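You operate a simulated robot arm through the tools that you are given. There is no shell and no other tool.

You are at the controls of a simulated robot arm. One attempt, no reset.

Task
Emboss the green and yellow tags in the pink lever press and lay them in the orange tray.
Fine: the press on the narrow table; one stroke each.

Only the result counts: the job must be done as asked and must still hold three seconds after the hand-in. Knocking over, shifting, dropping, spilling or breaking anything else fails it.

Robot
A 7-joint arm with a two-finger parallel gripper, fixed in place. Base frame: the origin is on the floor under the middle of its stand, x ahead of it, y to its left, z up. Readings come in m, degrees, newtons and seconds.
It reaches about 1.247 m from its shoulder. Its first joint turns from -132.0 to 132.0 degrees. Payload 3.91 kg.
Tool frame: the origin (TCP) lies between the finger pads and is the grasp point; the fingertips stand 0.03 m ahead of it; z points along the fingers, y is the line along which they close. The gripper opens to 0.11 m. The fingers are 0.02 m wide and 0.01 m thick; the gripper's body (0.048 by 0.112 m) begins 0.055 m behind the TCP.
Orientation is that of the tool frame in the base frame, as a unit quaternion [x, y, z, w]. With the fingers straight down and closing along the base's y, the tool's x points along the base's -x, its y along +y and its z along -z.

Tools
- The arm moves only by the tool jog_arm. Its argument "steps" is a list of rows, each a list of 2 entries, a list of its own where there are three numbers: the shift along the tool's x, y, z in m, then the turn, a rotation vector about the tool's x, y, z in degrees. In form: [[[tx, ty, tz], [wx, wy, wz]], ...]. A call has 1 to 20 rows; each row shifts and turns the commanded pose from where the row before left it, along the tool's axes as they then stand. "fingers" is the closure, from 0 (fully open) to 1 (shut), set as the call begins (left out, the last holds). A row lasts 0.2 s, in which the tool goes at most 0.05 m and 8.6 degrees; a call with a longer step from one row to the next is refused whole, and so is a gripper value outside its range. Where a pose cannot be reached the arm comes as near as it can. A force on the tool above 40 N (or 10 N above the force at the start of the call, whichever is more), or a blocked arm, ends the call early, and 0.2 s more pass. Each finger travels about 0.108 m/s and halts on what it meets, pressing with about 44 N; the grip force reading is that of the motor and also rises with nothing between the fingers. The clock runs only during rows and for 0.2 s after the last one: add rows that do not move to give the fingers time. It gives the time, the measured TCP pose, the force on the tool (base axes), the opening and the grip force at its end, in the units of the frame above (readings bear some noise), with the torque about the TCP (base axes, N m) and any sound that the robot's microphone picked up, and new pictures: "show" is both (left out), scene, wrist or none.
- Cameras (640 x 400 px; columns grow to the right, rows downward): "scene" is fixed at [0.3986, 0.5001, 1.2857]; the picture's right is [-0.58, -0.82, 0.00], its down [-0.74, 0.53, -0.42] and it looks along [0.34, -0.24, -0.91] (base axes); focal length 214 px, centre (320, 200). "wrist" rides on the gripper at [0.072, 0.017, -0.103] in the tool frame; the picture's right is [-0.23, 0.97, 0.00], its down [-0.76, -0.18, -0.62] and it looks along [-0.61, -0.14, 0.78] (tool axes); focal length 222 px, centre (320, 200). There is no depth. A picture from a camera that has moved, and an enlarged one, comes with that camera's place and axes in the base frame and with its lens.
- zoom(camera, box): a new picture of the part [left, top, right, bottom] of that camera's present view, enlarged. No time passes.
- finish_job(): hands the job in; it is judged then, once.

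Nothing tells you positions but the pictures and the camera data. Unless the task says otherwise, let go and move clear before handing in.

The tools are called after "Request:" as a command line: name --argument value ..., lists and objects as JSON in quotes. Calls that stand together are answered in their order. jog_arm: Moves the arm, as the interface text tells. Its arguments: {"type":"object","properties":{"steps":{"type":"array"},"fingers":{"type":"number"},"show":{"type":"string","enum":["both","scene","wrist","none"]}},"required":["steps"]} The other tools are called the same way: zoom (camera, box) takes an enlarged picture of a part of a camera's view; finish_job () hands the job in.

At the start:

```text
time_s: 0.0
ee_pos: [0.5076, 0.3334, 1.0586]
tool_rot: [0.0, 1.0, 0.0, 0.0]
contact_force: [0.1, -1.0, 0.3]
wrist_torque: [-0.01, -0.03, -0.01]
width: 0.1097
grip_force: 0.1
```

scene: 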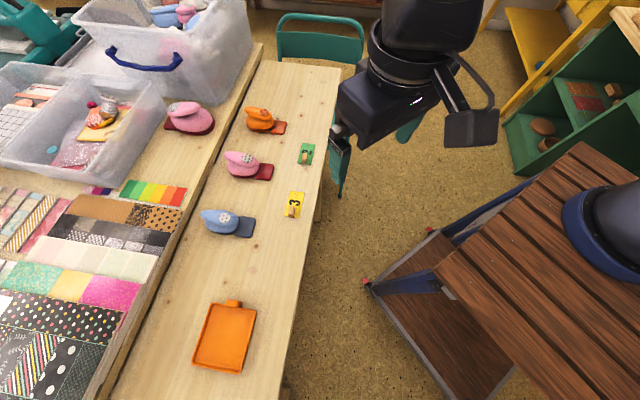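
wrist: 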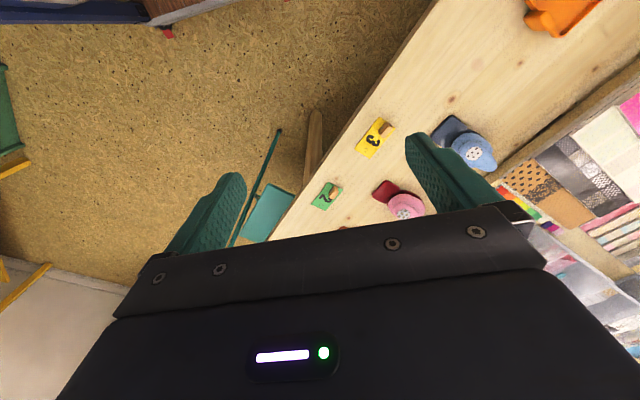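

I see a narrow wooden table with three lever presses (orange, pink, blue), a green and a yellow tag, and an orange tray; another pink press sits on the wider table. I'll zoom in to understand the geometry before moving.

Request:
zoom --camera "scene" --box '[190, 90, 350, 190]'

Request:
zoom --camera "scene" --box '[190, 160, 350, 260]'

Request:
zoom --camera "scene" --box '[150, 280, 310, 380]'

Request:
zoom --camera "wrist" --box '[300, 100, 500, 225]'

```text
4.00 times, centred on (270, 140) of scene
camera zoom: at [0.3986, 0.5001, 1.2857], right [-0.58, -0.82, 0.0], down [-0.74, 0.53, -0.42], along [0.34, -0.24, -0.91], focal length 858 px, centre (520, 440)
```

zoom: 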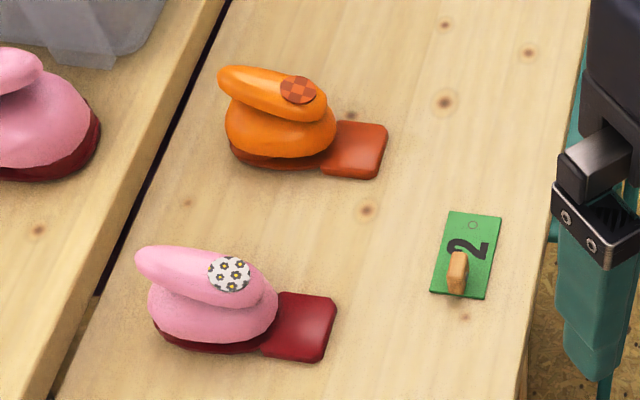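

```text
4.00 times, centred on (270, 210) of scene
camera zoom: at [0.3986, 0.5001, 1.2857], right [-0.58, -0.82, 0.0], down [-0.74, 0.53, -0.42], along [0.34, -0.24, -0.91], focal length 858 px, centre (520, 160)
```

zoom: 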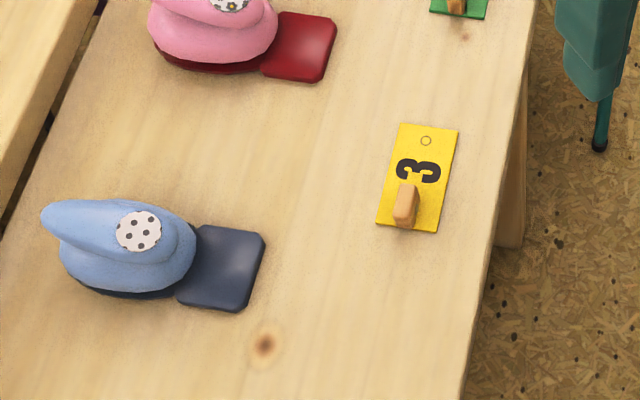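

```text
4.00 times, centred on (230, 330) of scene
camera zoom: at [0.3986, 0.5001, 1.2857], right [-0.58, -0.82, 0.0], down [-0.74, 0.53, -0.42], along [0.34, -0.24, -0.91], focal length 858 px, centre (680, -320)
```

zoom: 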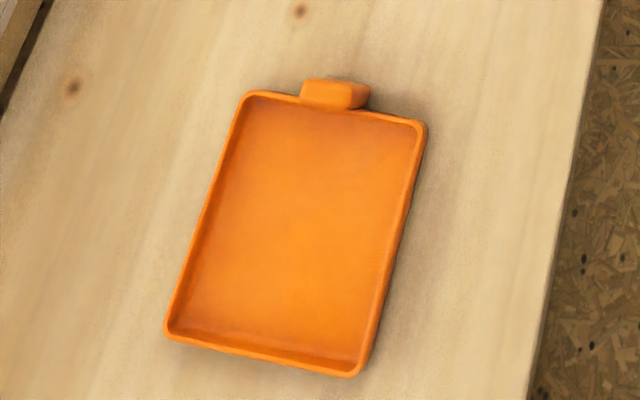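

```text
3.20 times, centred on (400, 162) of wrist
camera zoom: at [0.4343, 0.3513, 1.1602], right [0.23, 0.97, 0.0], down [0.76, -0.18, 0.62], along [0.61, -0.14, -0.78], focal length 711 px, centre (64, 320)
```

zoom: 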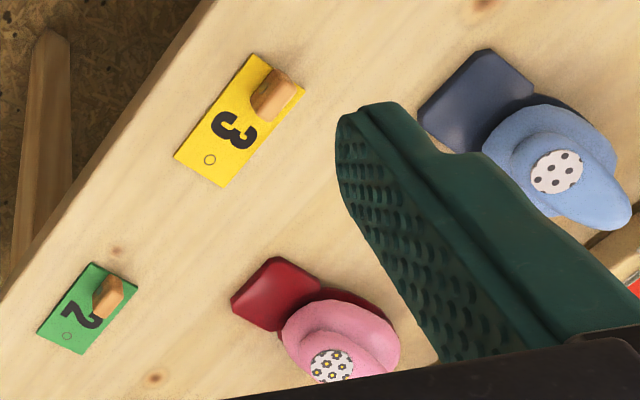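

The table top is at about z = 0.72. The yellow tag is near (0.64, 0.42), the green tag near (0.77, 0.29), and the pink press plate near (0.78, 0.435), with the press facing the near table edge. I'll yaw the tool by 45° and move over for a closer look at the press and tags.

Request:
jog_arm --steps '[[[0, 0, 0], [0, 0, -7.5]], [[0, 0, 0], [0, 0, -7.5]], [[0, 0, 0], [0, 0, -7.5]], [[0, 0, 0], [0, 0, -7.5]], [[0, 0, 0], [0, 0, -7.5]], [[0, 0, 0], [0, 0, -7.5]], [[-0.0263, -0.0157, 0.0267], [0, 0, 0]], [[-0.0263, -0.0157, 0.0267], [0, 0, 0]], [[-0.0263, -0.0157, 0.0267], [0, 0, 0]], [[-0.0263, -0.0157, 0.0267], [0, 0, 0]], [[-0.0263, -0.0157, 0.0267], [0, 0, 0]], [[-0.0263, -0.0157, 0.0267], [0, 0, 0]], [[0, 0, 0], [0, 0, 0]]]' --fingers 0

```text
time_s: 2.8
ee_pos: [0.6844, 0.3801, 0.897]
tool_rot: [-0.383, 0.924, 0.0, 0.0]
contact_force: [0.2, -1.2, -0.1]
wrist_torque: [-0.03, 0.0, 0.02]
width: 0.1101
grip_force: 0.2
camera wrist: at [0.6202, 0.3412, 1.0001], right [-0.53, 0.85, 0.0], down [0.66, 0.41, 0.62], along [0.53, 0.33, -0.78], focal length 222 px, centre (320, 200)
```

scene: 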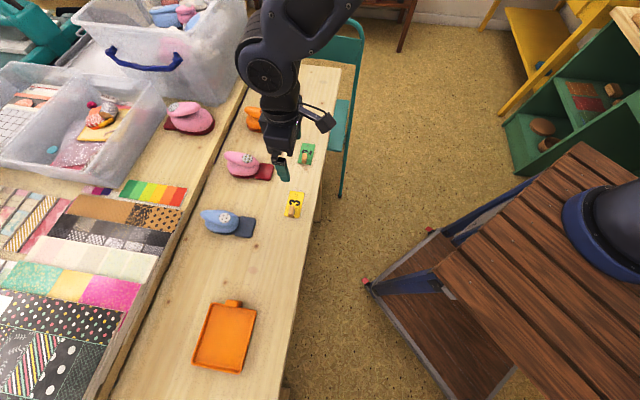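
wrist: 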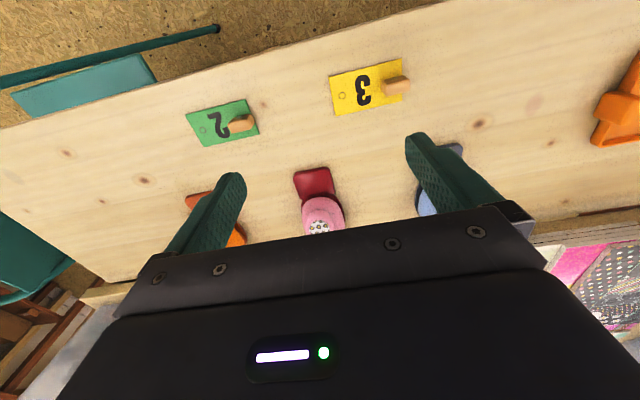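

The view now shows the press between the fingers and both tags above it. I'll zoom in on the press and the tag posts.

Request:
zoom --camera "wrist" --box '[260, 150, 380, 240]'

Request:
zoom --camera "wrist" --box '[310, 50, 430, 125]'

Request:
zoom --camera "wrist" --box '[170, 85, 290, 160]'

```text
4.44 times, centred on (320, 195) of wrist
camera zoom: at [0.6202, 0.3412, 1.0001], right [-0.53, 0.85, 0.0], down [0.66, 0.41, 0.62], along [0.53, 0.33, -0.78], focal length 987 px, centre (320, 222)
```

zoom: 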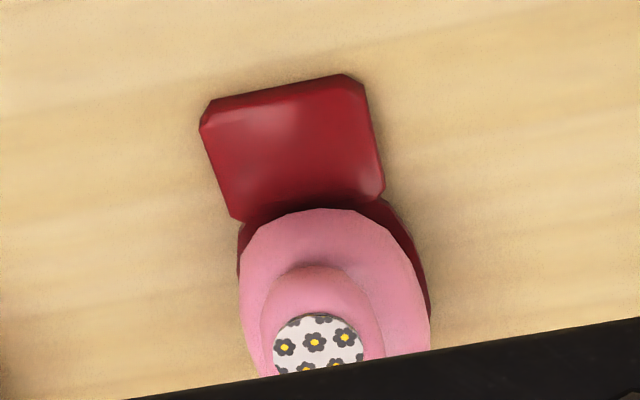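

```text
5.33 times, centred on (370, 88) of wrist
camera zoom: at [0.6202, 0.3412, 1.0001], right [-0.53, 0.85, 0.0], down [0.66, 0.41, 0.62], along [0.53, 0.33, -0.78], focal length 1185 px, centre (53, 800)
```

zoom: 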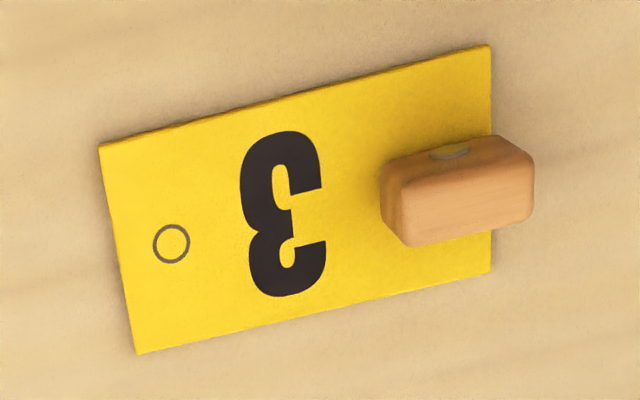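

```text
5.33 times, centred on (230, 122) of wrist
camera zoom: at [0.6202, 0.3412, 1.0001], right [-0.53, 0.85, 0.0], down [0.66, 0.41, 0.62], along [0.53, 0.33, -0.78], focal length 1185 px, centre (800, 613)
```

zoom: 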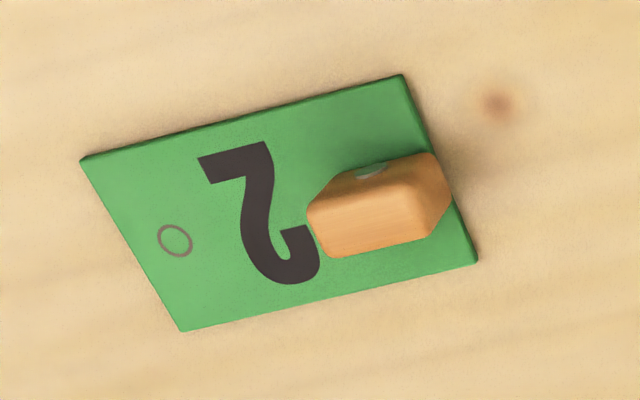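

The tags have wooden posts set along their long axis, and the press has a dark red base plate in front of a pink body. I want a lower view into the press throat, so I'll back off over the floor and tilt the camera up.

Request:
jog_arm --steps '[[[0.0399, -0.0067, 0], [0, 0, 0]], [[0.0399, -0.0067, 0], [0, 0, 0]], [[0.0399, -0.0067, 0], [0, 0, 0]], [[0.0399, -0.0067, 0], [0, 0, 0]], [[0.0399, -0.0067, 0], [0, 0, 0]], [[0.0399, -0.0067, 0], [0, 0, 0]], [[0.0399, -0.0067, 0], [0, 0, 0]], [[0, 0, 0.03], [0, -7.5, 0]], [[0, 0, 0.017], [0, -7.5, 0]], [[0, 0, 0], [0, -7.5, 0]], [[0, 0, 0], [0, -7.5, 0]], [[0, 0, 0], [0, 0, 0]]]' --fingers 0 --show "both"

```text
time_s: 5.4
ee_pos: [0.5559, 0.1656, 0.8496]
tool_rot: [-0.37, 0.892, 0.1, 0.239]
contact_force: [-0.8, -0.5, 0.3]
wrist_torque: [0.0, -0.01, 0.01]
width: 0.1101
grip_force: 0.1
out of reach, approached as far as the arm can: row 10, 11
camera wrist: at [0.4629, 0.0969, 0.9017], right [-0.55, 0.83, 0.11], down [0.37, 0.12, 0.92], along [0.75, 0.55, -0.37], focal length 222 px, centre (320, 200)
```

scene: 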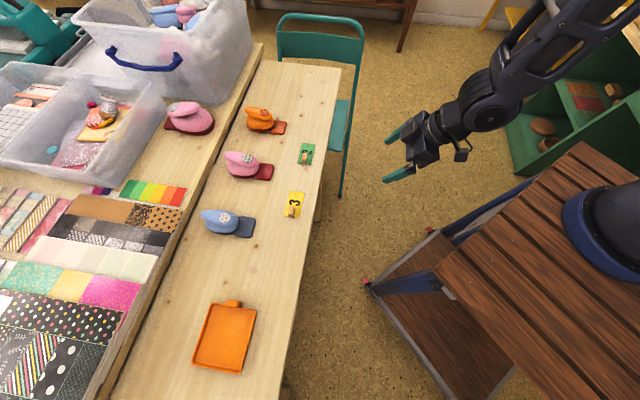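
wrist: 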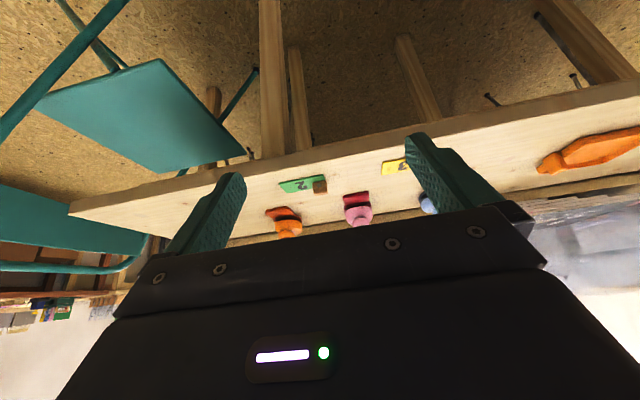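

Request:
zoom --camera "wrist" --box '[325, 180, 389, 230]'

Request:
zoom --camera "wrist" --box '[250, 160, 346, 235]'

```text
8.00 times, centred on (357, 205) of wrist
camera zoom: at [0.4629, 0.0969, 0.9017], right [-0.55, 0.83, 0.11], down [0.37, 0.12, 0.92], along [0.75, 0.55, -0.37], focal length 1777 px, centre (24, 160)
```

zoom: 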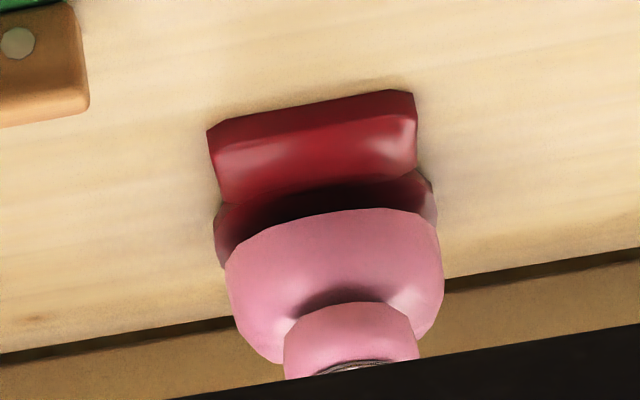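

```text
5.33 times, centred on (298, 198) of wrist
camera zoom: at [0.4629, 0.0969, 0.9017], right [-0.55, 0.83, 0.11], down [0.37, 0.12, 0.92], along [0.75, 0.55, -0.37], focal length 1185 px, centre (437, 213)
```

zoom: 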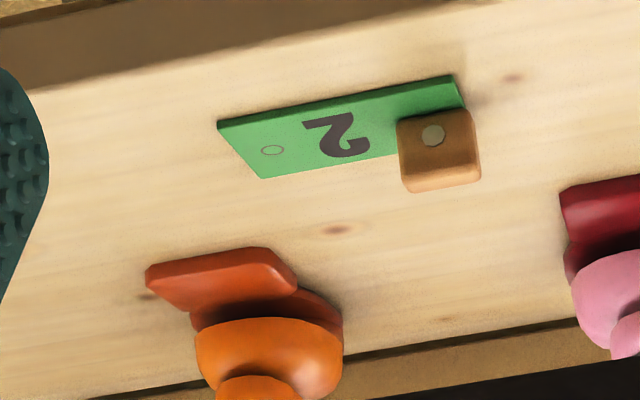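

The throat is the dark gap between the red base plate and the pink head, so a tag must go hole-end first onto the plate and under the head. I'll get a side view from the tray side, staying high above everything, to see the gap height and the lever.

Request:
jog_arm --steps '[[[0, 0, -0.02], [0, 7.5, 0]], [[0, 0, -0.02], [0, 7.5, 0]], [[0, 0, -0.02], [0, 7.5, 0]], [[0, 0, -0.02], [0, 7.5, 0]], [[-0.0386, 0.0212, 0], [0, 0, 0]], [[-0.0386, 0.0212, 0], [0, 0, 0]], [[-0.0386, 0.0212, 0], [0, 0, 0]], [[-0.0386, 0.0212, 0], [0, 0, 0]], [[-0.0386, 0.0212, 0], [0, 0, 0]], [[-0.0386, 0.0212, 0], [0, 0, 0]], [[-0.0386, 0.0212, 0], [0, 0, 0]], [[-0.0386, 0.0212, 0], [0, 0, 0]], [[-0.0386, 0.0212, 0], [0, 0, 0]], [[-0.0386, 0.0212, 0], [0, 0, 0]], [[-0.0386, 0.0212, 0], [0, 0, 0]], [[-0.0386, 0.0212, 0], [0, 0, 0]]]' --show "none"

Request:
jog_arm --steps '[[[0, 0, 0], [0, 0, 7.5]], [[0, 0, 0], [0, 0, 7.5]], [[0, 0, 0], [0, 0, 7.5]], [[0, 0, 0], [0, 0, 7.5]], [[0, 0, 0], [0, 0, 7.5]], [[0, 0, 0], [0, 0, 7.5]], [[0, 0, 0], [0, 0, 7.5]], [[0, 0, 0], [0, 0, 7.5]], [[0, 0, 0], [0, 0, 7.5]], [[0, 0, 0], [0, 0, 7.5]], [[0, 0, 0], [0, 0, 7.5]], [[0, 0, 0], [0, 0, 7.5]], [[0, 0, 0], [0, -7, 0]], [[0, 0, 0], [0, -7, 0]], [[0, 0, 0], [0, -6, 0]], [[0, 0, 0], [0, 0, 0]]]' --show "both"

```text
time_s: 8.8
ee_pos: [0.6857, 0.6561, 0.9251]
tool_rot: [-0.383, 0.924, 0.0, 0.0]
contact_force: [0.6, -0.5, 0.5]
wrist_torque: [0.06, 0.03, -0.01]
width: 0.1103
grip_force: 0.1
```

```text
time_s: 12.2
ee_pos: [0.6847, 0.6556, 0.925]
tool_rot: [0.377, 0.91, -0.066, 0.162]
contact_force: [0.4, 1.0, 0.7]
wrist_torque: [0.03, 0.0, 0.02]
width: 0.11
grip_force: 0.1
camera wrist: at [0.6225, 0.7416, 0.9957], right [0.84, 0.54, 0.08], down [0.23, -0.48, 0.85], along [0.49, -0.69, -0.53], focal length 222 px, centre (320, 200)
```

scene: 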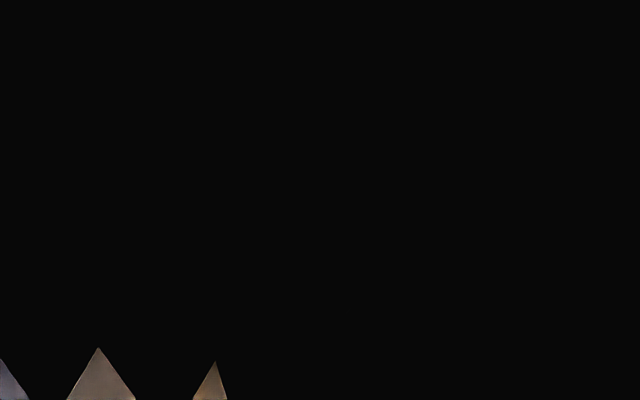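
wrist: 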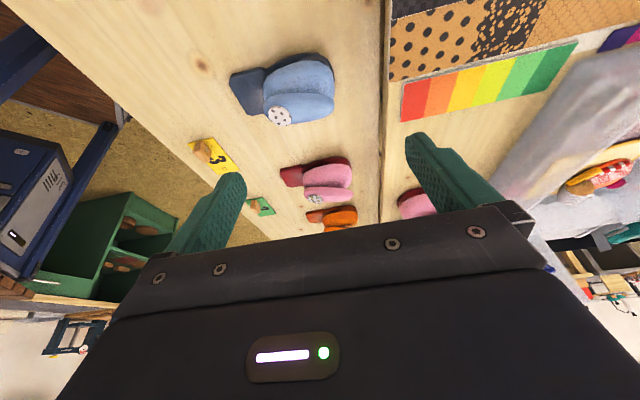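

Request:
zoom --camera "wrist" --box '[270, 140, 366, 215]'

Request:
zoom --camera "wrist" --box '[220, 40, 348, 140]'

```text
5.33 times, centred on (318, 178) of wrist
camera zoom: at [0.6225, 0.7416, 0.9957], right [0.84, 0.54, 0.08], down [0.23, -0.48, 0.85], along [0.49, -0.69, -0.53], focal length 1185 px, centre (331, 320)
```

zoom: 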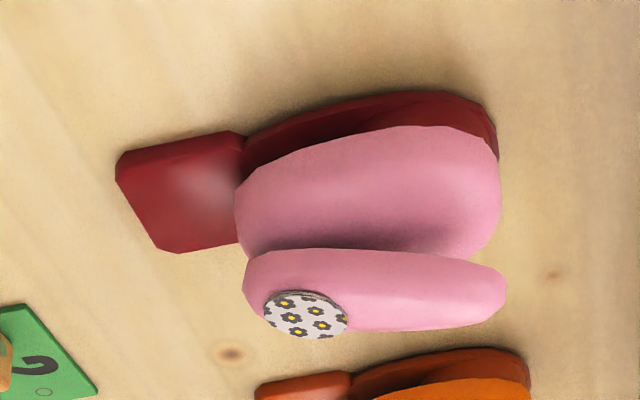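

```text
4.00 times, centred on (284, 90) of wrist
camera zoom: at [0.6225, 0.7416, 0.9957], right [0.84, 0.54, 0.08], down [0.23, -0.48, 0.85], along [0.49, -0.69, -0.53], focal length 888 px, centre (464, 640)
```

zoom: 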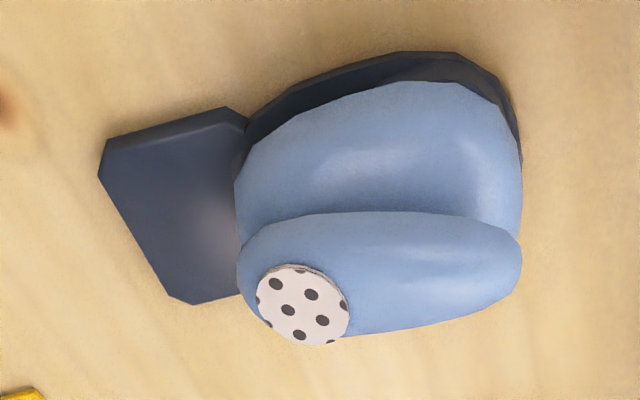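

From the side I can triangulate the patterned disc on the lever at about (0.812, 0.460, 0.781) and the lever's rear tip at about (0.860, 0.507, 0.785). I need to know where the lever hinges, so I'll take a lower three-quarter view from the front left.

Request:
jog_arm --steps '[[[0, 0, 0], [0, 7, 0]], [[0, 0, 0], [0, 7, 0]], [[0, 0, 0], [0, 6, 0]], [[0, 0, 0], [0, 0, -7.5]], [[0, 0, 0], [0, 0, -7.5]], [[0, 0, 0], [0, 0, -7.5]], [[0, 0, 0], [0, 0, -7.5]], [[0, 0, 0], [0, 0, -7.5]], [[0, 0, 0], [0, 0, -7.5]], [[0.029, -0.0298, 0.0184], [0, 0, 0]], [[0.029, -0.0298, 0.0184], [0, 0, 0]], [[0.029, -0.0298, 0.0184], [0, 0, 0]], [[0.029, -0.0298, 0.0184], [0, 0, 0]], [[0.029, -0.0298, 0.0184], [0, 0, 0]], [[0, 0, 0], [0, -7, 0]], [[0, 0, 0], [0, -7, 0]], [[0, 0, 0], [0, -7, 0]], [[0, 0, 0], [0, -7, 0]], [[0, 0, 0], [0, -7, 0]], [[0, 0, 0], [0, 0, 0]]]' --show "wrist"

```text
time_s: 16.4
ee_pos: [0.5395, 0.5063, 0.8326]
tool_rot: [0.0, 0.953, 0.0, 0.302]
contact_force: [-0.3, 0.2, 0.2]
wrist_torque: [-0.01, 0.0, -0.02]
width: 0.1098
grip_force: 0.2
camera wrist: at [0.4209, 0.5243, 0.8744], right [0.19, 0.97, 0.13], down [0.27, -0.18, 0.95], along [0.95, -0.14, -0.29], focal length 222 px, centre (320, 200)
```

wrist: 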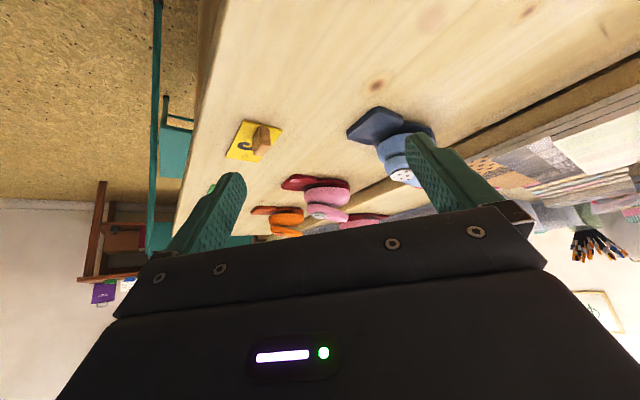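

Request:
zoom --camera "wrist" --box '[270, 165, 366, 230]'

Request:
zoom --camera "wrist" --box '[340, 95, 452, 190]'

Request:
zoom --camera "wrist" --box '[215, 105, 295, 170]'

```text
6.15 times, centred on (318, 198) of wrist
camera zoom: at [0.4209, 0.5243, 0.8744], right [0.19, 0.97, 0.13], down [0.27, -0.18, 0.95], along [0.95, -0.14, -0.29], focal length 1367 px, centre (332, 215)
```

zoom: 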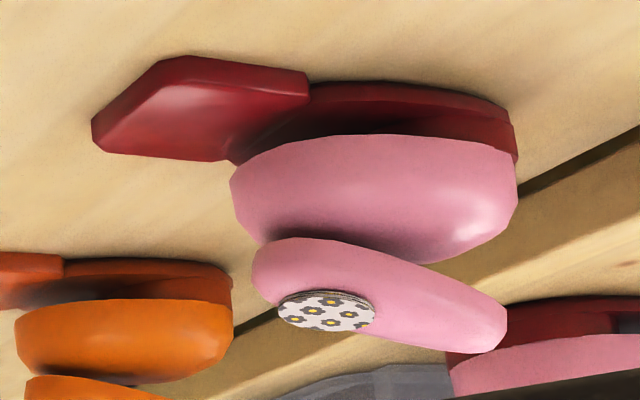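

```text
4.21 times, centred on (396, 142) of wrist
camera zoom: at [0.4209, 0.5243, 0.8744], right [0.19, 0.97, 0.13], down [0.27, -0.18, 0.95], along [0.95, -0.14, -0.29], focal length 935 px, centre (0, 442)
```

zoom: 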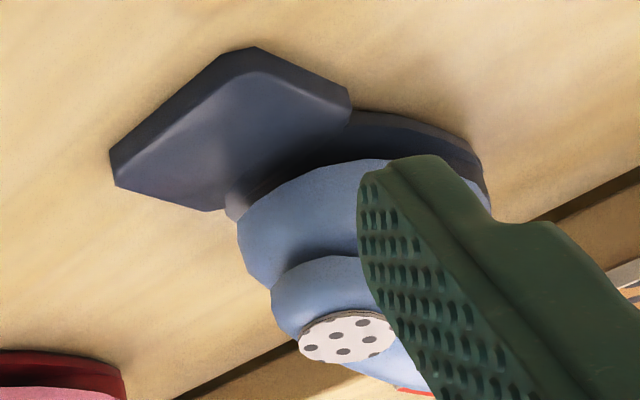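

```text
6.15 times, centred on (255, 138) of wrist
camera zoom: at [0.4209, 0.5243, 0.8744], right [0.19, 0.97, 0.13], down [0.27, -0.18, 0.95], along [0.95, -0.14, -0.29], focal length 1367 px, centre (720, 585)
```

zoom: 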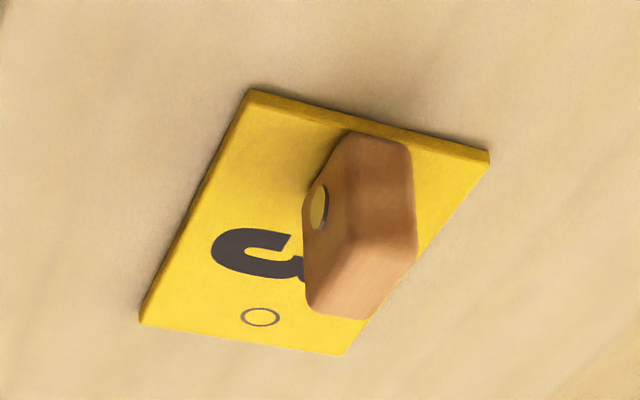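

The lever is hinged at the front by the disc and its rear end is raised, so the stroke is a push down on the rear end of the lever. I want one low frontal look into the throat to judge its height and depth.

Request:
jog_arm --steps '[[[0, 0, 0], [0, 7, 0]], [[0, 0, 0], [0, 7, 0]], [[0, 0, 0], [0, 7, 0]], [[0, 0, 0], [0, 7, 0]], [[0, 0, 0], [0, 7, 0]], [[0, 0, 0], [0, 0, -7.5]], [[0, 0, 0], [0, 0, -7.5]], [[0, 0, 0], [0, 0, -7.5]], [[0, 0, 0], [0, 0, -7.5]], [[0, 0, 0], [0, 0, -7.5]], [[0, 0, 0], [0, 0, -7.5]], [[0.0129, -0.0394, 0], [0, 0, 0]], [[0.0129, -0.0394, 0], [0, 0, 0]], [[0.0129, -0.0394, 0], [0, 0, 0]], [[0.0129, -0.0394, 0], [0, 0, 0]], [[0.0129, -0.0394, 0], [0, 0, 0]]]' --show "none"

Request:
jog_arm --steps '[[[0, 0, 0], [0, -6.8, 0]], [[0, 0, 0], [0, -6.8, 0]], [[0, 0, 0], [0, -6.8, 0]], [[0, 0, 0], [0, -6.8, 0]], [[0, 0, 0], [0, -6.8, 0]], [[0, 0, 0], [0, -7, 0]], [[0.0156, 0, 0.018], [0, 0, 0]], [[0.0156, 0, 0.018], [0, 0, 0]], [[0, 0, 0], [0, 0, 0]]]' --show "wrist"

```text
time_s: 19.8
ee_pos: [0.6327, 0.3219, 0.83]
tool_rot: [-0.383, 0.924, 0.0, -0.001]
contact_force: [-0.1, -0.5, 0.3]
wrist_torque: [-0.02, -0.01, 0.02]
width: 0.1099
grip_force: 0.1
```

```text
time_s: 21.8
ee_pos: [0.633, 0.321, 0.7842]
tool_rot: [-0.359, 0.865, 0.135, 0.324]
contact_force: [0.0, 1.0, -0.1]
wrist_torque: [0.0, -0.01, 0.01]
width: 0.1098
grip_force: 0.1
camera wrist: at [0.5341, 0.2476, 0.8146], right [-0.57, 0.81, 0.15], down [0.24, -0.01, 0.97], along [0.79, 0.59, -0.19], focal length 222 px, centre (320, 200)
```

wrist: 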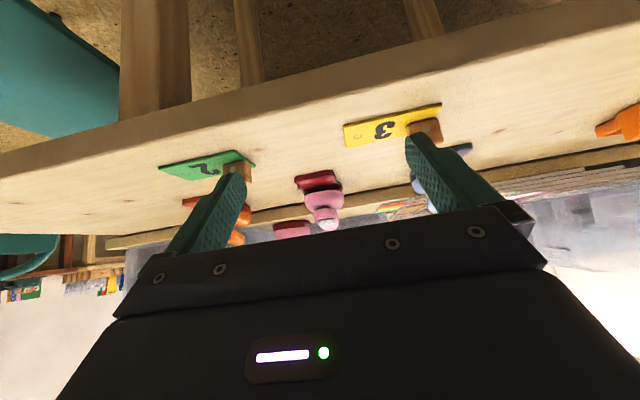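

Request:
zoom --camera "wrist" --box '[285, 160, 355, 235]'

Request:
zoom --camera "wrist" --box '[150, 140, 260, 190]'

Request:
zoom --camera "wrist" --box '[330, 90, 460, 160]'

```text
5.33 times, centred on (320, 198) of wrist
camera zoom: at [0.5341, 0.2476, 0.8146], right [-0.57, 0.81, 0.15], down [0.24, -0.01, 0.97], along [0.79, 0.59, -0.19], focal length 1185 px, centre (320, 213)
```

zoom: 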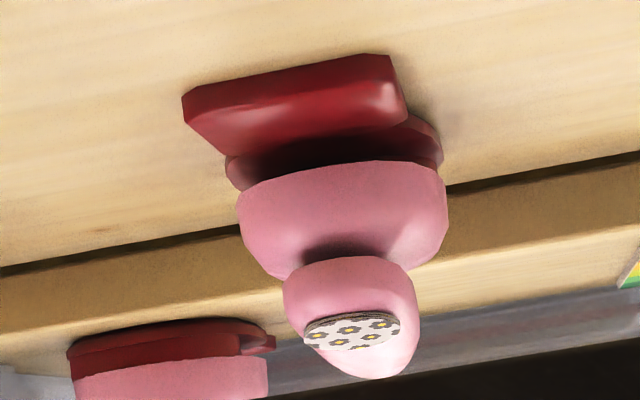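

```text
5.82 times, centred on (205, 165) of wrist
camera zoom: at [0.5341, 0.2476, 0.8146], right [-0.57, 0.81, 0.15], down [0.24, -0.01, 0.97], along [0.79, 0.59, -0.19], focal length 1292 px, centre (989, 404)
```

zoom: 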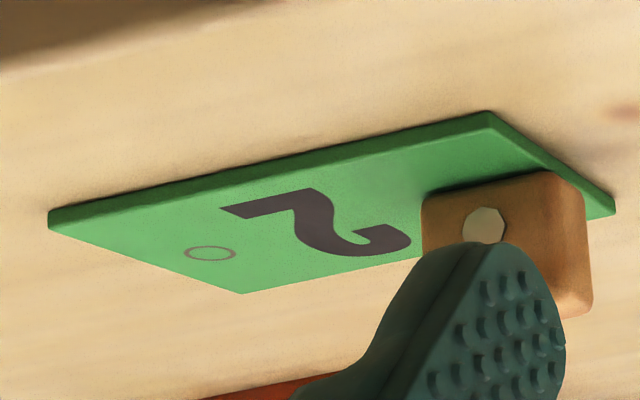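

```text
4.92 times, centred on (395, 125) of wrist
camera zoom: at [0.5341, 0.2476, 0.8146], right [-0.57, 0.81, 0.15], down [0.24, -0.01, 0.97], along [0.79, 0.59, -0.19], focal length 1094 px, centre (-49, 569)
```

zoom: 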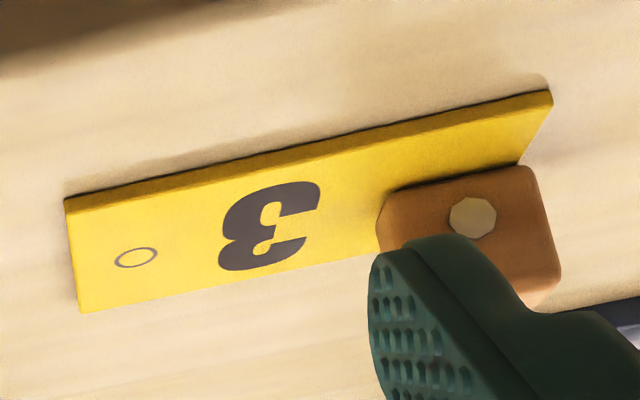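

The gap under the pink head is about 1 cm (plate top near z = 0.729, head rim near 0.739) and the tags are about 3 mm thick, so a tag slides in flat. I'll start with yellow: untilt, turn the tool so the fingers close across its post, and hover over the post to refine its position.

Request:
jog_arm --steps '[[[-0.0156, 0, -0.018], [0, 0, 0]], [[-0.0156, 0, -0.018], [0, 0, 0]], [[0, 0, 0], [0, 6.8, 0]], [[0, 0, 0], [0, 6.8, 0]], [[0, 0, 0], [0, 6.8, 0]], [[0, 0, 0], [0, 6.8, 0]], [[0, 0, 0], [0, 6.8, 0]], [[0, 0, 0], [0, 7, 0]], [[0, 0, 0], [0, 0, 7.5]], [[0, 0, 0], [0, 0, 7.5]], [[0, 0, 0], [0, 0, 7.5]], [[0, 0, 0], [0, 0, 7.5]], [[0, 0, 0], [0, 0, 7.5]], [[0, 0, 0], [0, 0, 7.5]], [[0, 0, 0], [0, 0, 7.5]], [[0, 0, 0], [0, 0, 7.5]], [[0, 0, 0], [0, 0, 7.5]], [[0, 0, 0], [0, 0, 7.5]], [[0, 0, 0], [0, 0, 7.5]], [[0, 0, 0], [0, 0, 7.5]]]' --fingers 0.5 --show "none"

Request:
jog_arm --steps '[[[0.0302, 0.0255, -0.0067], [0, 0, 0]], [[0.0302, 0.0255, -0.0067], [0, 0, 0]], [[0.0302, 0.0255, -0.0067], [0, 0, 0]], [[0, 0, 0], [0, 0, 0]]]' --show "both"

```text
time_s: 26.0
ee_pos: [0.6333, 0.3228, 0.8311]
tool_rot: [0.383, 0.924, 0.0, 0.001]
contact_force: [0.3, 0.0, -0.6]
wrist_torque: [0.03, 0.0, -0.01]
width: 0.0549
grip_force: 0.0
```

```text
time_s: 27.0
ee_pos: [0.6235, 0.4393, 0.8537]
tool_rot: [0.383, 0.924, 0.0, 0.0]
contact_force: [-0.7, -0.3, -0.1]
wrist_torque: [-0.02, 0.0, -0.01]
width: 0.0552
grip_force: 0.1
camera wrist: at [0.5834, 0.5029, 0.9562], right [0.85, 0.53, 0.0], down [0.41, -0.66, 0.62], along [0.33, -0.53, -0.78], focal length 222 px, centre (320, 200)
```

scene: 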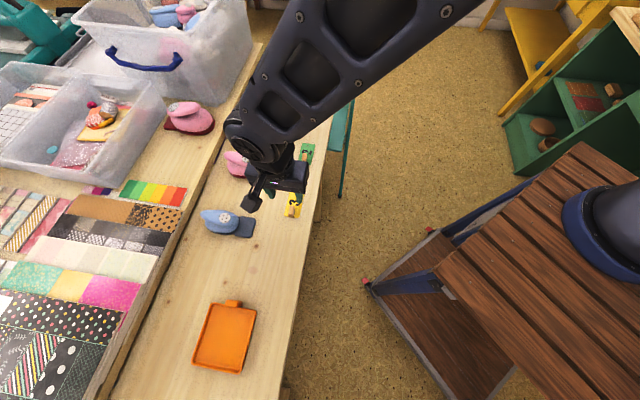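
wrist: 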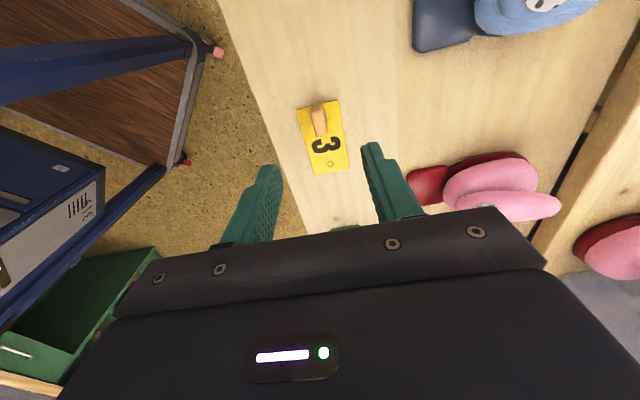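

Request:
zoom --camera "wrist" --box '[260, 80, 388, 200]'

```text
3.33 times, centred on (324, 140) of wrist
camera zoom: at [0.5834, 0.5029, 0.9562], right [0.85, 0.53, 0.0], down [0.41, -0.66, 0.62], along [0.33, -0.53, -0.78], focal length 740 px, centre (307, 400)
```

zoom: 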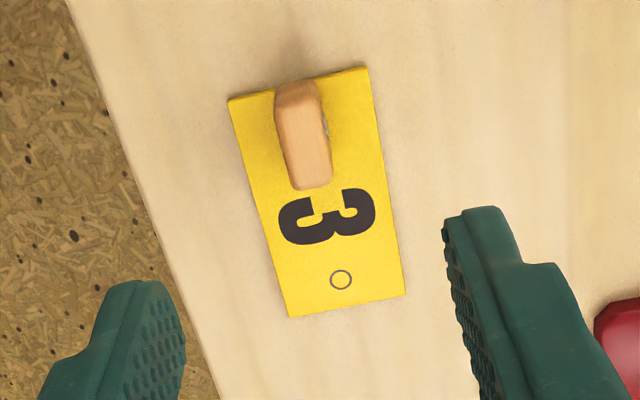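

The yellow post top is centred at about (0.624, 0.438, 0.744) and the TCP is already right over it. I'll descend so the fingertips stop just above the tag surface.

Request:
jog_arm --steps '[[[-0.0007, -0.0003, 0.03], [0, 0, 0]], [[0, 0, 0.03], [0, 0, 0]], [[0, 0, 0.022], [0, 0, 0]], [[0, 0, 0.012], [0, 0, 0]], [[0, 0, 0], [0, 0, 0]]]' --show "wrist"

```text
time_s: 28.2
ee_pos: [0.6246, 0.4392, 0.7582]
tool_rot: [0.383, 0.924, 0.0, -0.001]
contact_force: [-0.5, 0.5, -0.2]
wrist_torque: [-0.01, -0.02, -0.01]
width: 0.055
grip_force: 0.0
camera wrist: at [0.5834, 0.5024, 0.8616], right [0.85, 0.53, 0.0], down [0.41, -0.66, 0.62], along [0.33, -0.53, -0.78], focal length 222 px, centre (320, 200)
```

wrist: 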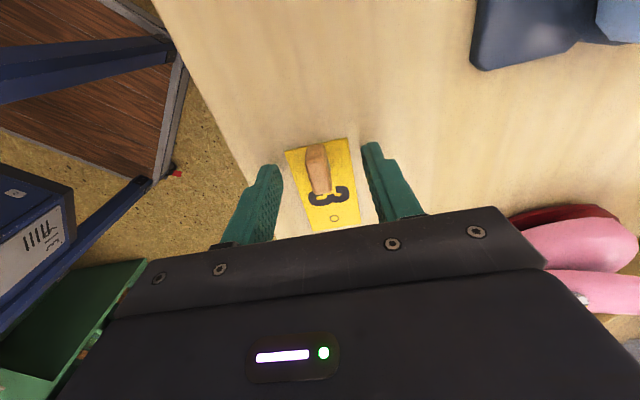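

Request:
zoom --camera "wrist" --box '[240, 125, 420, 245]'

```text
3.33 times, centred on (330, 185) of wrist
camera zoom: at [0.5834, 0.5024, 0.8616], right [0.85, 0.53, 0.0], down [0.41, -0.66, 0.62], along [0.33, -0.53, -0.78], focal length 740 px, centre (287, 250)
```

zoom: 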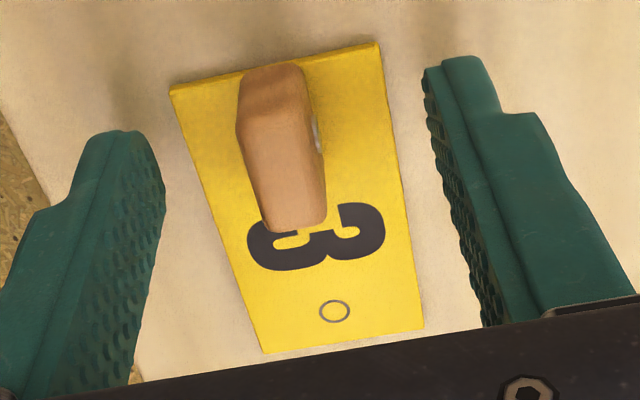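

The post sits between the fingertips with clearance all round. I'll go 2 mm lower and close.

Request:
jog_arm --steps '[[[0, 0, 0.002], [0, 0, 0]], [[0, 0, 0], [0, 0, 0]]]' --show "none"

Request:
jog_arm --steps '[[[0, 0, 0], [0, 0, 0]], [[0, 0, 0], [0, 0, 0]], [[0, 0, 0], [0, 0, 0]], [[0, 0, 0], [0, 0, 0]], [[0, 0, 0], [0, 0, 0]]]' --fingers 1 --show "wrist"

```text
time_s: 28.8
ee_pos: [0.623, 0.4391, 0.7572]
tool_rot: [0.382, 0.924, 0.0, 0.0]
contact_force: [-0.8, 0.2, -0.1]
wrist_torque: [-0.02, 0.01, 0.01]
width: 0.0549
grip_force: 0.1
```

```text
time_s: 30.0
ee_pos: [0.623, 0.4392, 0.7569]
tool_rot: [0.383, 0.924, 0.0, 0.0]
contact_force: [0.0, 0.5, -0.9]
wrist_torque: [0.0, 0.0, 0.03]
width: 0.011
grip_force: 44.4
camera wrist: at [0.5836, 0.5028, 0.8595], right [0.85, 0.53, 0.0], down [0.41, -0.66, 0.62], along [0.33, -0.53, -0.78], focal length 222 px, centre (320, 200)
```

wrist: 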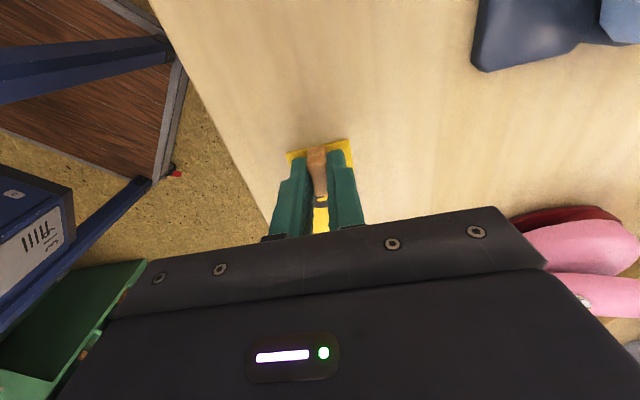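

The grip holds on the post (width 11 mm, 44 N). I'll lift straight up and then turn +90° so the hole end points into the press.

Request:
jog_arm --steps '[[[0, 0, -0.01], [0, 0, 0]], [[0, 0, -0.02], [0, 0, 0]], [[0, 0, -0.03], [0, 0, 0]], [[0, 0, -0.03], [0, 0, 0]], [[0, 0, 0], [0, 0, 0]]]' --show "wrist"

Request:
jog_arm --steps '[[[0, 0, 0], [0, 0, -7.5]], [[0, 0, 0], [0, 0, -7.5]], [[0, 0, 0], [0, 0, -7.5]], [[0, 0, 0], [0, 0, -7.5]], [[0, 0, 0], [0, 0, -7.5]], [[0, 0, 0], [0, 0, -7.5]], [[0, 0, 0], [0, 0, -7.5]], [[0, 0, 0], [0, 0, -7.5]], [[0, 0, 0], [0, 0, -7.5]], [[0, 0, 0], [0, 0, -7.5]], [[0, 0, 0], [0, 0, -7.5]], [[0, 0, 0], [0, 0, -7.5]], [[0, 0, 0], [0, 0, 0]]]' --show "both"

```text
time_s: 31.2
ee_pos: [0.6246, 0.439, 0.8454]
tool_rot: [0.383, 0.924, -0.001, 0.0]
contact_force: [-0.5, -0.2, -0.1]
wrist_torque: [-0.02, 0.02, 0.0]
width: 0.0107
grip_force: 43.9
camera wrist: at [0.5843, 0.5023, 0.9494], right [0.85, 0.53, 0.0], down [0.41, -0.66, 0.62], along [0.33, -0.53, -0.78], focal length 222 px, centre (320, 200)
```

wrist: 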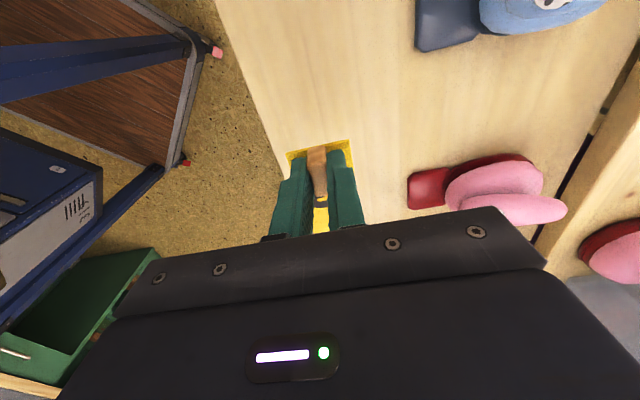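

```text
time_s: 34.0
ee_pos: [0.6237, 0.4392, 0.846]
tool_rot: [-0.383, 0.924, -0.001, 0.0]
contact_force: [-0.6, 0.3, 0.1]
wrist_torque: [-0.02, 0.01, -0.02]
width: 0.0109
grip_force: 44.2
camera wrist: at [0.5602, 0.4002, 0.9489], right [-0.53, 0.85, 0.0], down [0.66, 0.41, 0.62], along [0.53, 0.33, -0.78], focal length 222 px, centre (320, 200)
```

scene: 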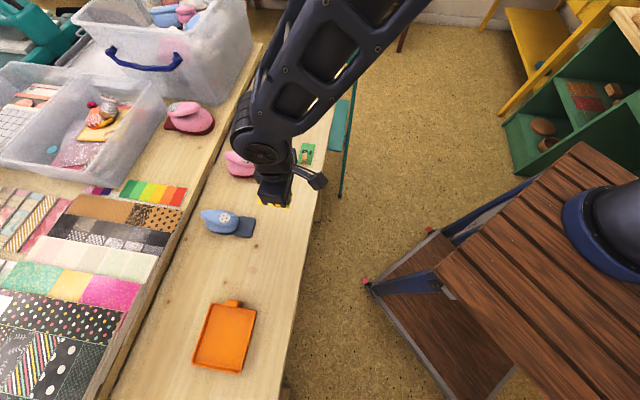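
wrist: 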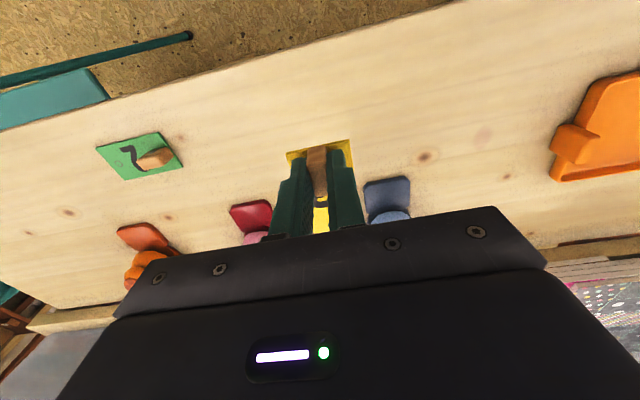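

Yellow is held firmly with its hole end ahead of the gripper. I'll move to a point in front of the pink press, still high, to check alignment.

Request:
jog_arm --steps '[[[-0.0146, -0.0393, 0], [0, 0, 0]], [[-0.0146, -0.0393, 0], [0, 0, 0]], [[-0.0146, -0.0393, 0], [0, 0, 0]], [[0, 0, 0.03], [0, 0, 0]], [[0, 0, 0.01], [0, 0, 0]], [[0, 0, 0], [0, 0, 0]]]' --show "both"

```text
time_s: 35.4
ee_pos: [0.738, 0.3867, 0.8083]
tool_rot: [-0.383, 0.924, 0.0, 0.0]
contact_force: [-0.9, 1.0, 0.3]
wrist_torque: [-0.01, 0.02, 0.01]
width: 0.011
grip_force: 44.1
camera wrist: at [0.6743, 0.3474, 0.9102], right [-0.53, 0.85, 0.0], down [0.66, 0.41, 0.62], along [0.53, 0.33, -0.78], focal length 222 px, centre (320, 200)
```

scene: 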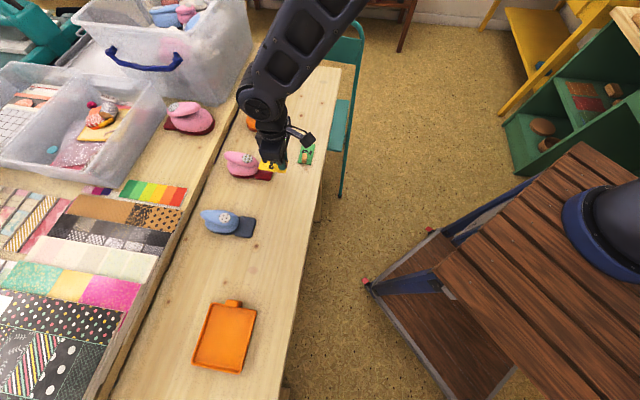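
wrist: 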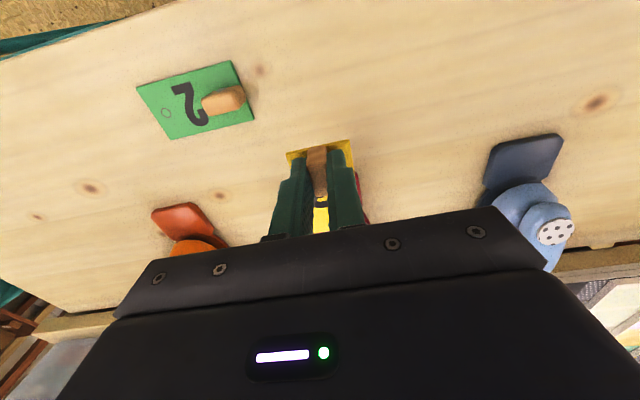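

Request:
zoom --camera "scene" --box '[210, 125, 330, 200]'

Request:
zoom --camera "wrist" --box '[260, 130, 390, 240]'

```text
5.33 times, centred on (270, 162) of scene
camera zoom: at [0.3986, 0.5001, 1.2857], right [-0.58, -0.82, 0.0], down [-0.74, 0.53, -0.42], along [0.34, -0.24, -0.91], focal length 1144 px, centre (587, 400)
```

zoom: 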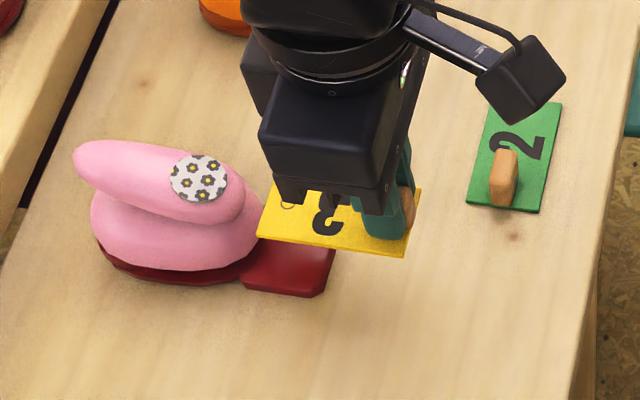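

```text
3.64 times, centred on (325, 185) of wrist
camera zoom: at [0.6743, 0.3474, 0.9102], right [-0.53, 0.85, 0.0], down [0.66, 0.41, 0.62], along [0.53, 0.33, -0.78], focal length 808 px, centre (302, 254)
```

zoom: 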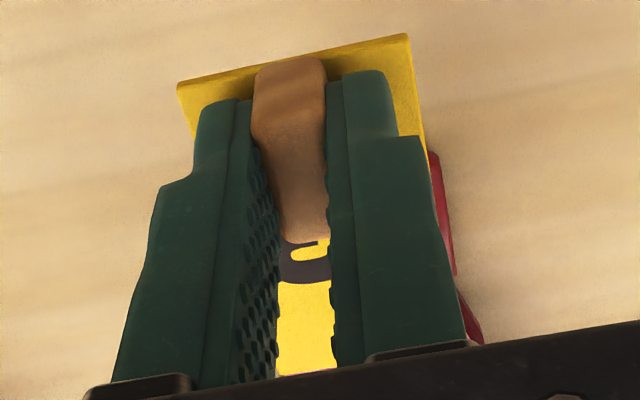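

The scene view confirms the tag is square to the press, with its leading edge still short of the head. I'll back off 4 mm, nudge 1.5 mm sideways to the press axis, and lower towards the plate.

Request:
jog_arm --steps '[[[0.004, -0.0015, 0], [0, 0, 0]], [[0, 0, 0.02], [0, 0, 0]], [[0, 0, 0.014], [0, 0, 0]], [[0, 0, 0], [0, 0, 0]]]' --show "scene"

Request:
zoom --camera "scene" --box '[210, 125, 330, 200]'

```text
time_s: 36.4
ee_pos: [0.7365, 0.3827, 0.7728]
tool_rot: [-0.382, 0.924, 0.0, 0.0]
contact_force: [0.1, 0.4, 0.6]
wrist_torque: [-0.01, 0.0, 0.02]
width: 0.011
grip_force: 44.1
```

scene: 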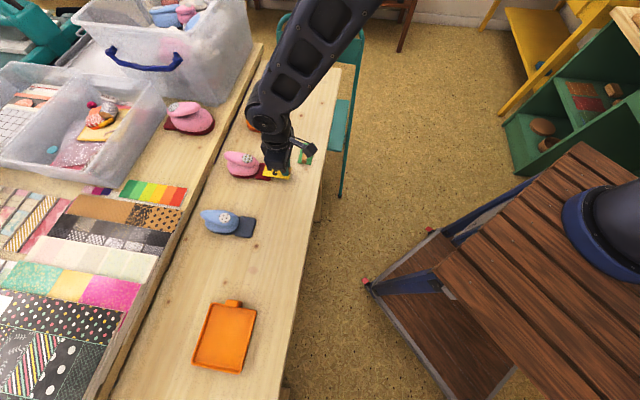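

```text
5.33 times, centred on (270, 162) of scene
camera zoom: at [0.3986, 0.5001, 1.2857], right [-0.58, -0.82, 0.0], down [-0.74, 0.53, -0.42], along [0.34, -0.24, -0.91], focal length 1144 px, centre (587, 400)
```

zoom: 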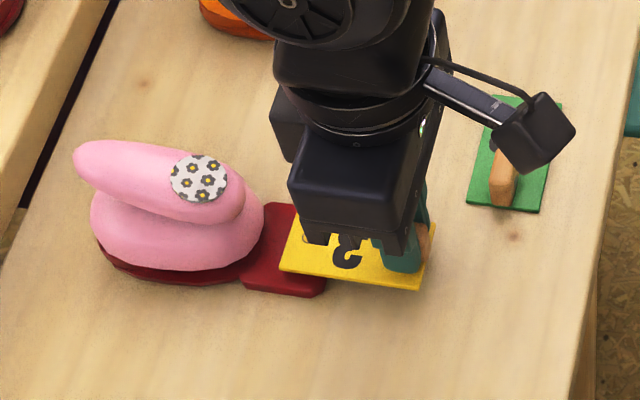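

The tag is level just above the plate, about 1.4 cm short of the head. I'll feel for the plate in small downward steps.

Request:
jog_arm --steps '[[[0, 0, 0.002], [0, 0, 0]], [[0, 0, 0.001], [0, 0, 0]], [[0, 0, 0], [0, 0, 0]], [[0, 0, 0], [0, 0, 0]]]' --show "none"

Request:
jog_arm --steps '[[[0, 0, 0.0015], [0, 0, 0]], [[0, 0, 0], [0, 0, 0]], [[0, 0, 0], [0, 0, 0]]]' --show "none"

```text
time_s: 37.4
ee_pos: [0.7376, 0.3827, 0.7694]
tool_rot: [-0.383, 0.924, 0.0, 0.0]
contact_force: [0.2, -0.1, -0.6]
wrist_torque: [0.0, -0.04, -0.01]
width: 0.0106
grip_force: 44.2
```

```text
time_s: 38.2
ee_pos: [0.7362, 0.3832, 0.7676]
tool_rot: [-0.382, 0.924, 0.0, -0.001]
contact_force: [-0.4, 0.0, -0.2]
wrist_torque: [0.0, 0.0, -0.03]
width: 0.0107
grip_force: 44.0
```

Request:
jog_arm --steps '[[[0, 0, 0.001], [0, 0, 0]], [[0, 0, 0], [0, 0, 0]], [[0, 0, 0], [0, 0, 0]]]' --show "scene"

Request:
zoom --camera "scene" --box '[240, 150, 304, 190]'

```text
time_s: 39.0
ee_pos: [0.7355, 0.3827, 0.7664]
tool_rot: [-0.383, 0.924, 0.0, 0.0]
contact_force: [-0.7, -0.1, -0.4]
wrist_torque: [0.01, 0.0, 0.02]
width: 0.0108
grip_force: 44.3
```

scene: 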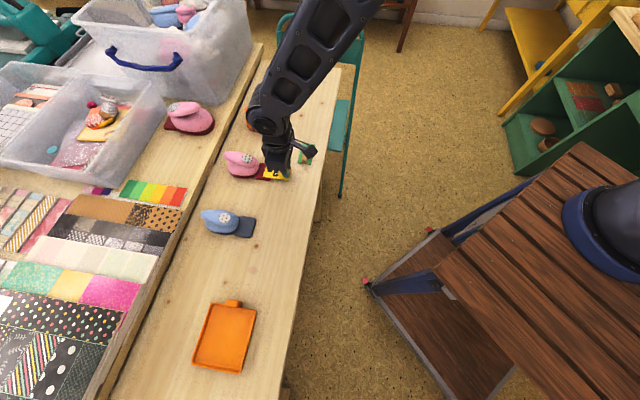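

```text
10.00 times, centred on (272, 170) of scene
camera zoom: at [0.3986, 0.5001, 1.2857], right [-0.58, -0.82, 0.0], down [-0.74, 0.53, -0.42], along [0.34, -0.24, -0.91], focal length 2145 px, centre (800, 500)
```

zoom: 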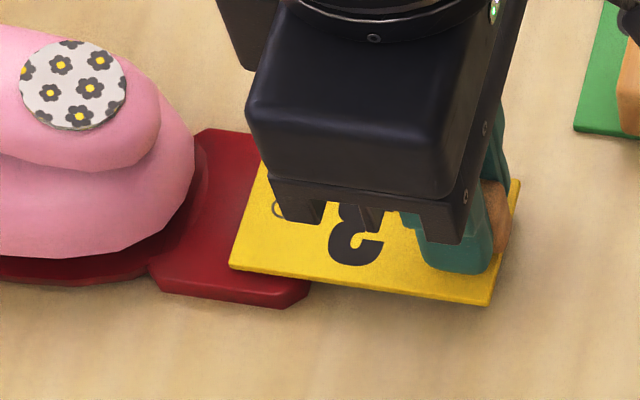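

Request:
jog_arm --steps '[[[0, 0, 0.001], [0, 0, 0]], [[0, 0, 0], [0, 0, 0]], [[0, 0, 0], [0, 0, 0]]]' --show "none"

Request:
jog_arm --steps '[[[0, 0, 0.001], [0, 0, 0]], [[0, 0, 0], [0, 0, 0]], [[0, 0, 0], [0, 0, 0]]]' --show "none"

```text
time_s: 39.8
ee_pos: [0.7359, 0.3832, 0.7652]
tool_rot: [-0.383, 0.924, -0.001, 0.001]
contact_force: [-0.4, 0.0, -1.0]
wrist_torque: [0.02, -0.01, -0.01]
width: 0.0108
grip_force: 44.3
```

```text
time_s: 40.6
ee_pos: [0.7354, 0.3823, 0.7643]
tool_rot: [-0.382, 0.924, 0.0, 0.0]
contact_force: [-0.6, 0.4, 3.2]
wrist_torque: [0.13, -0.16, 0.01]
width: 0.0106
grip_force: 44.1
```

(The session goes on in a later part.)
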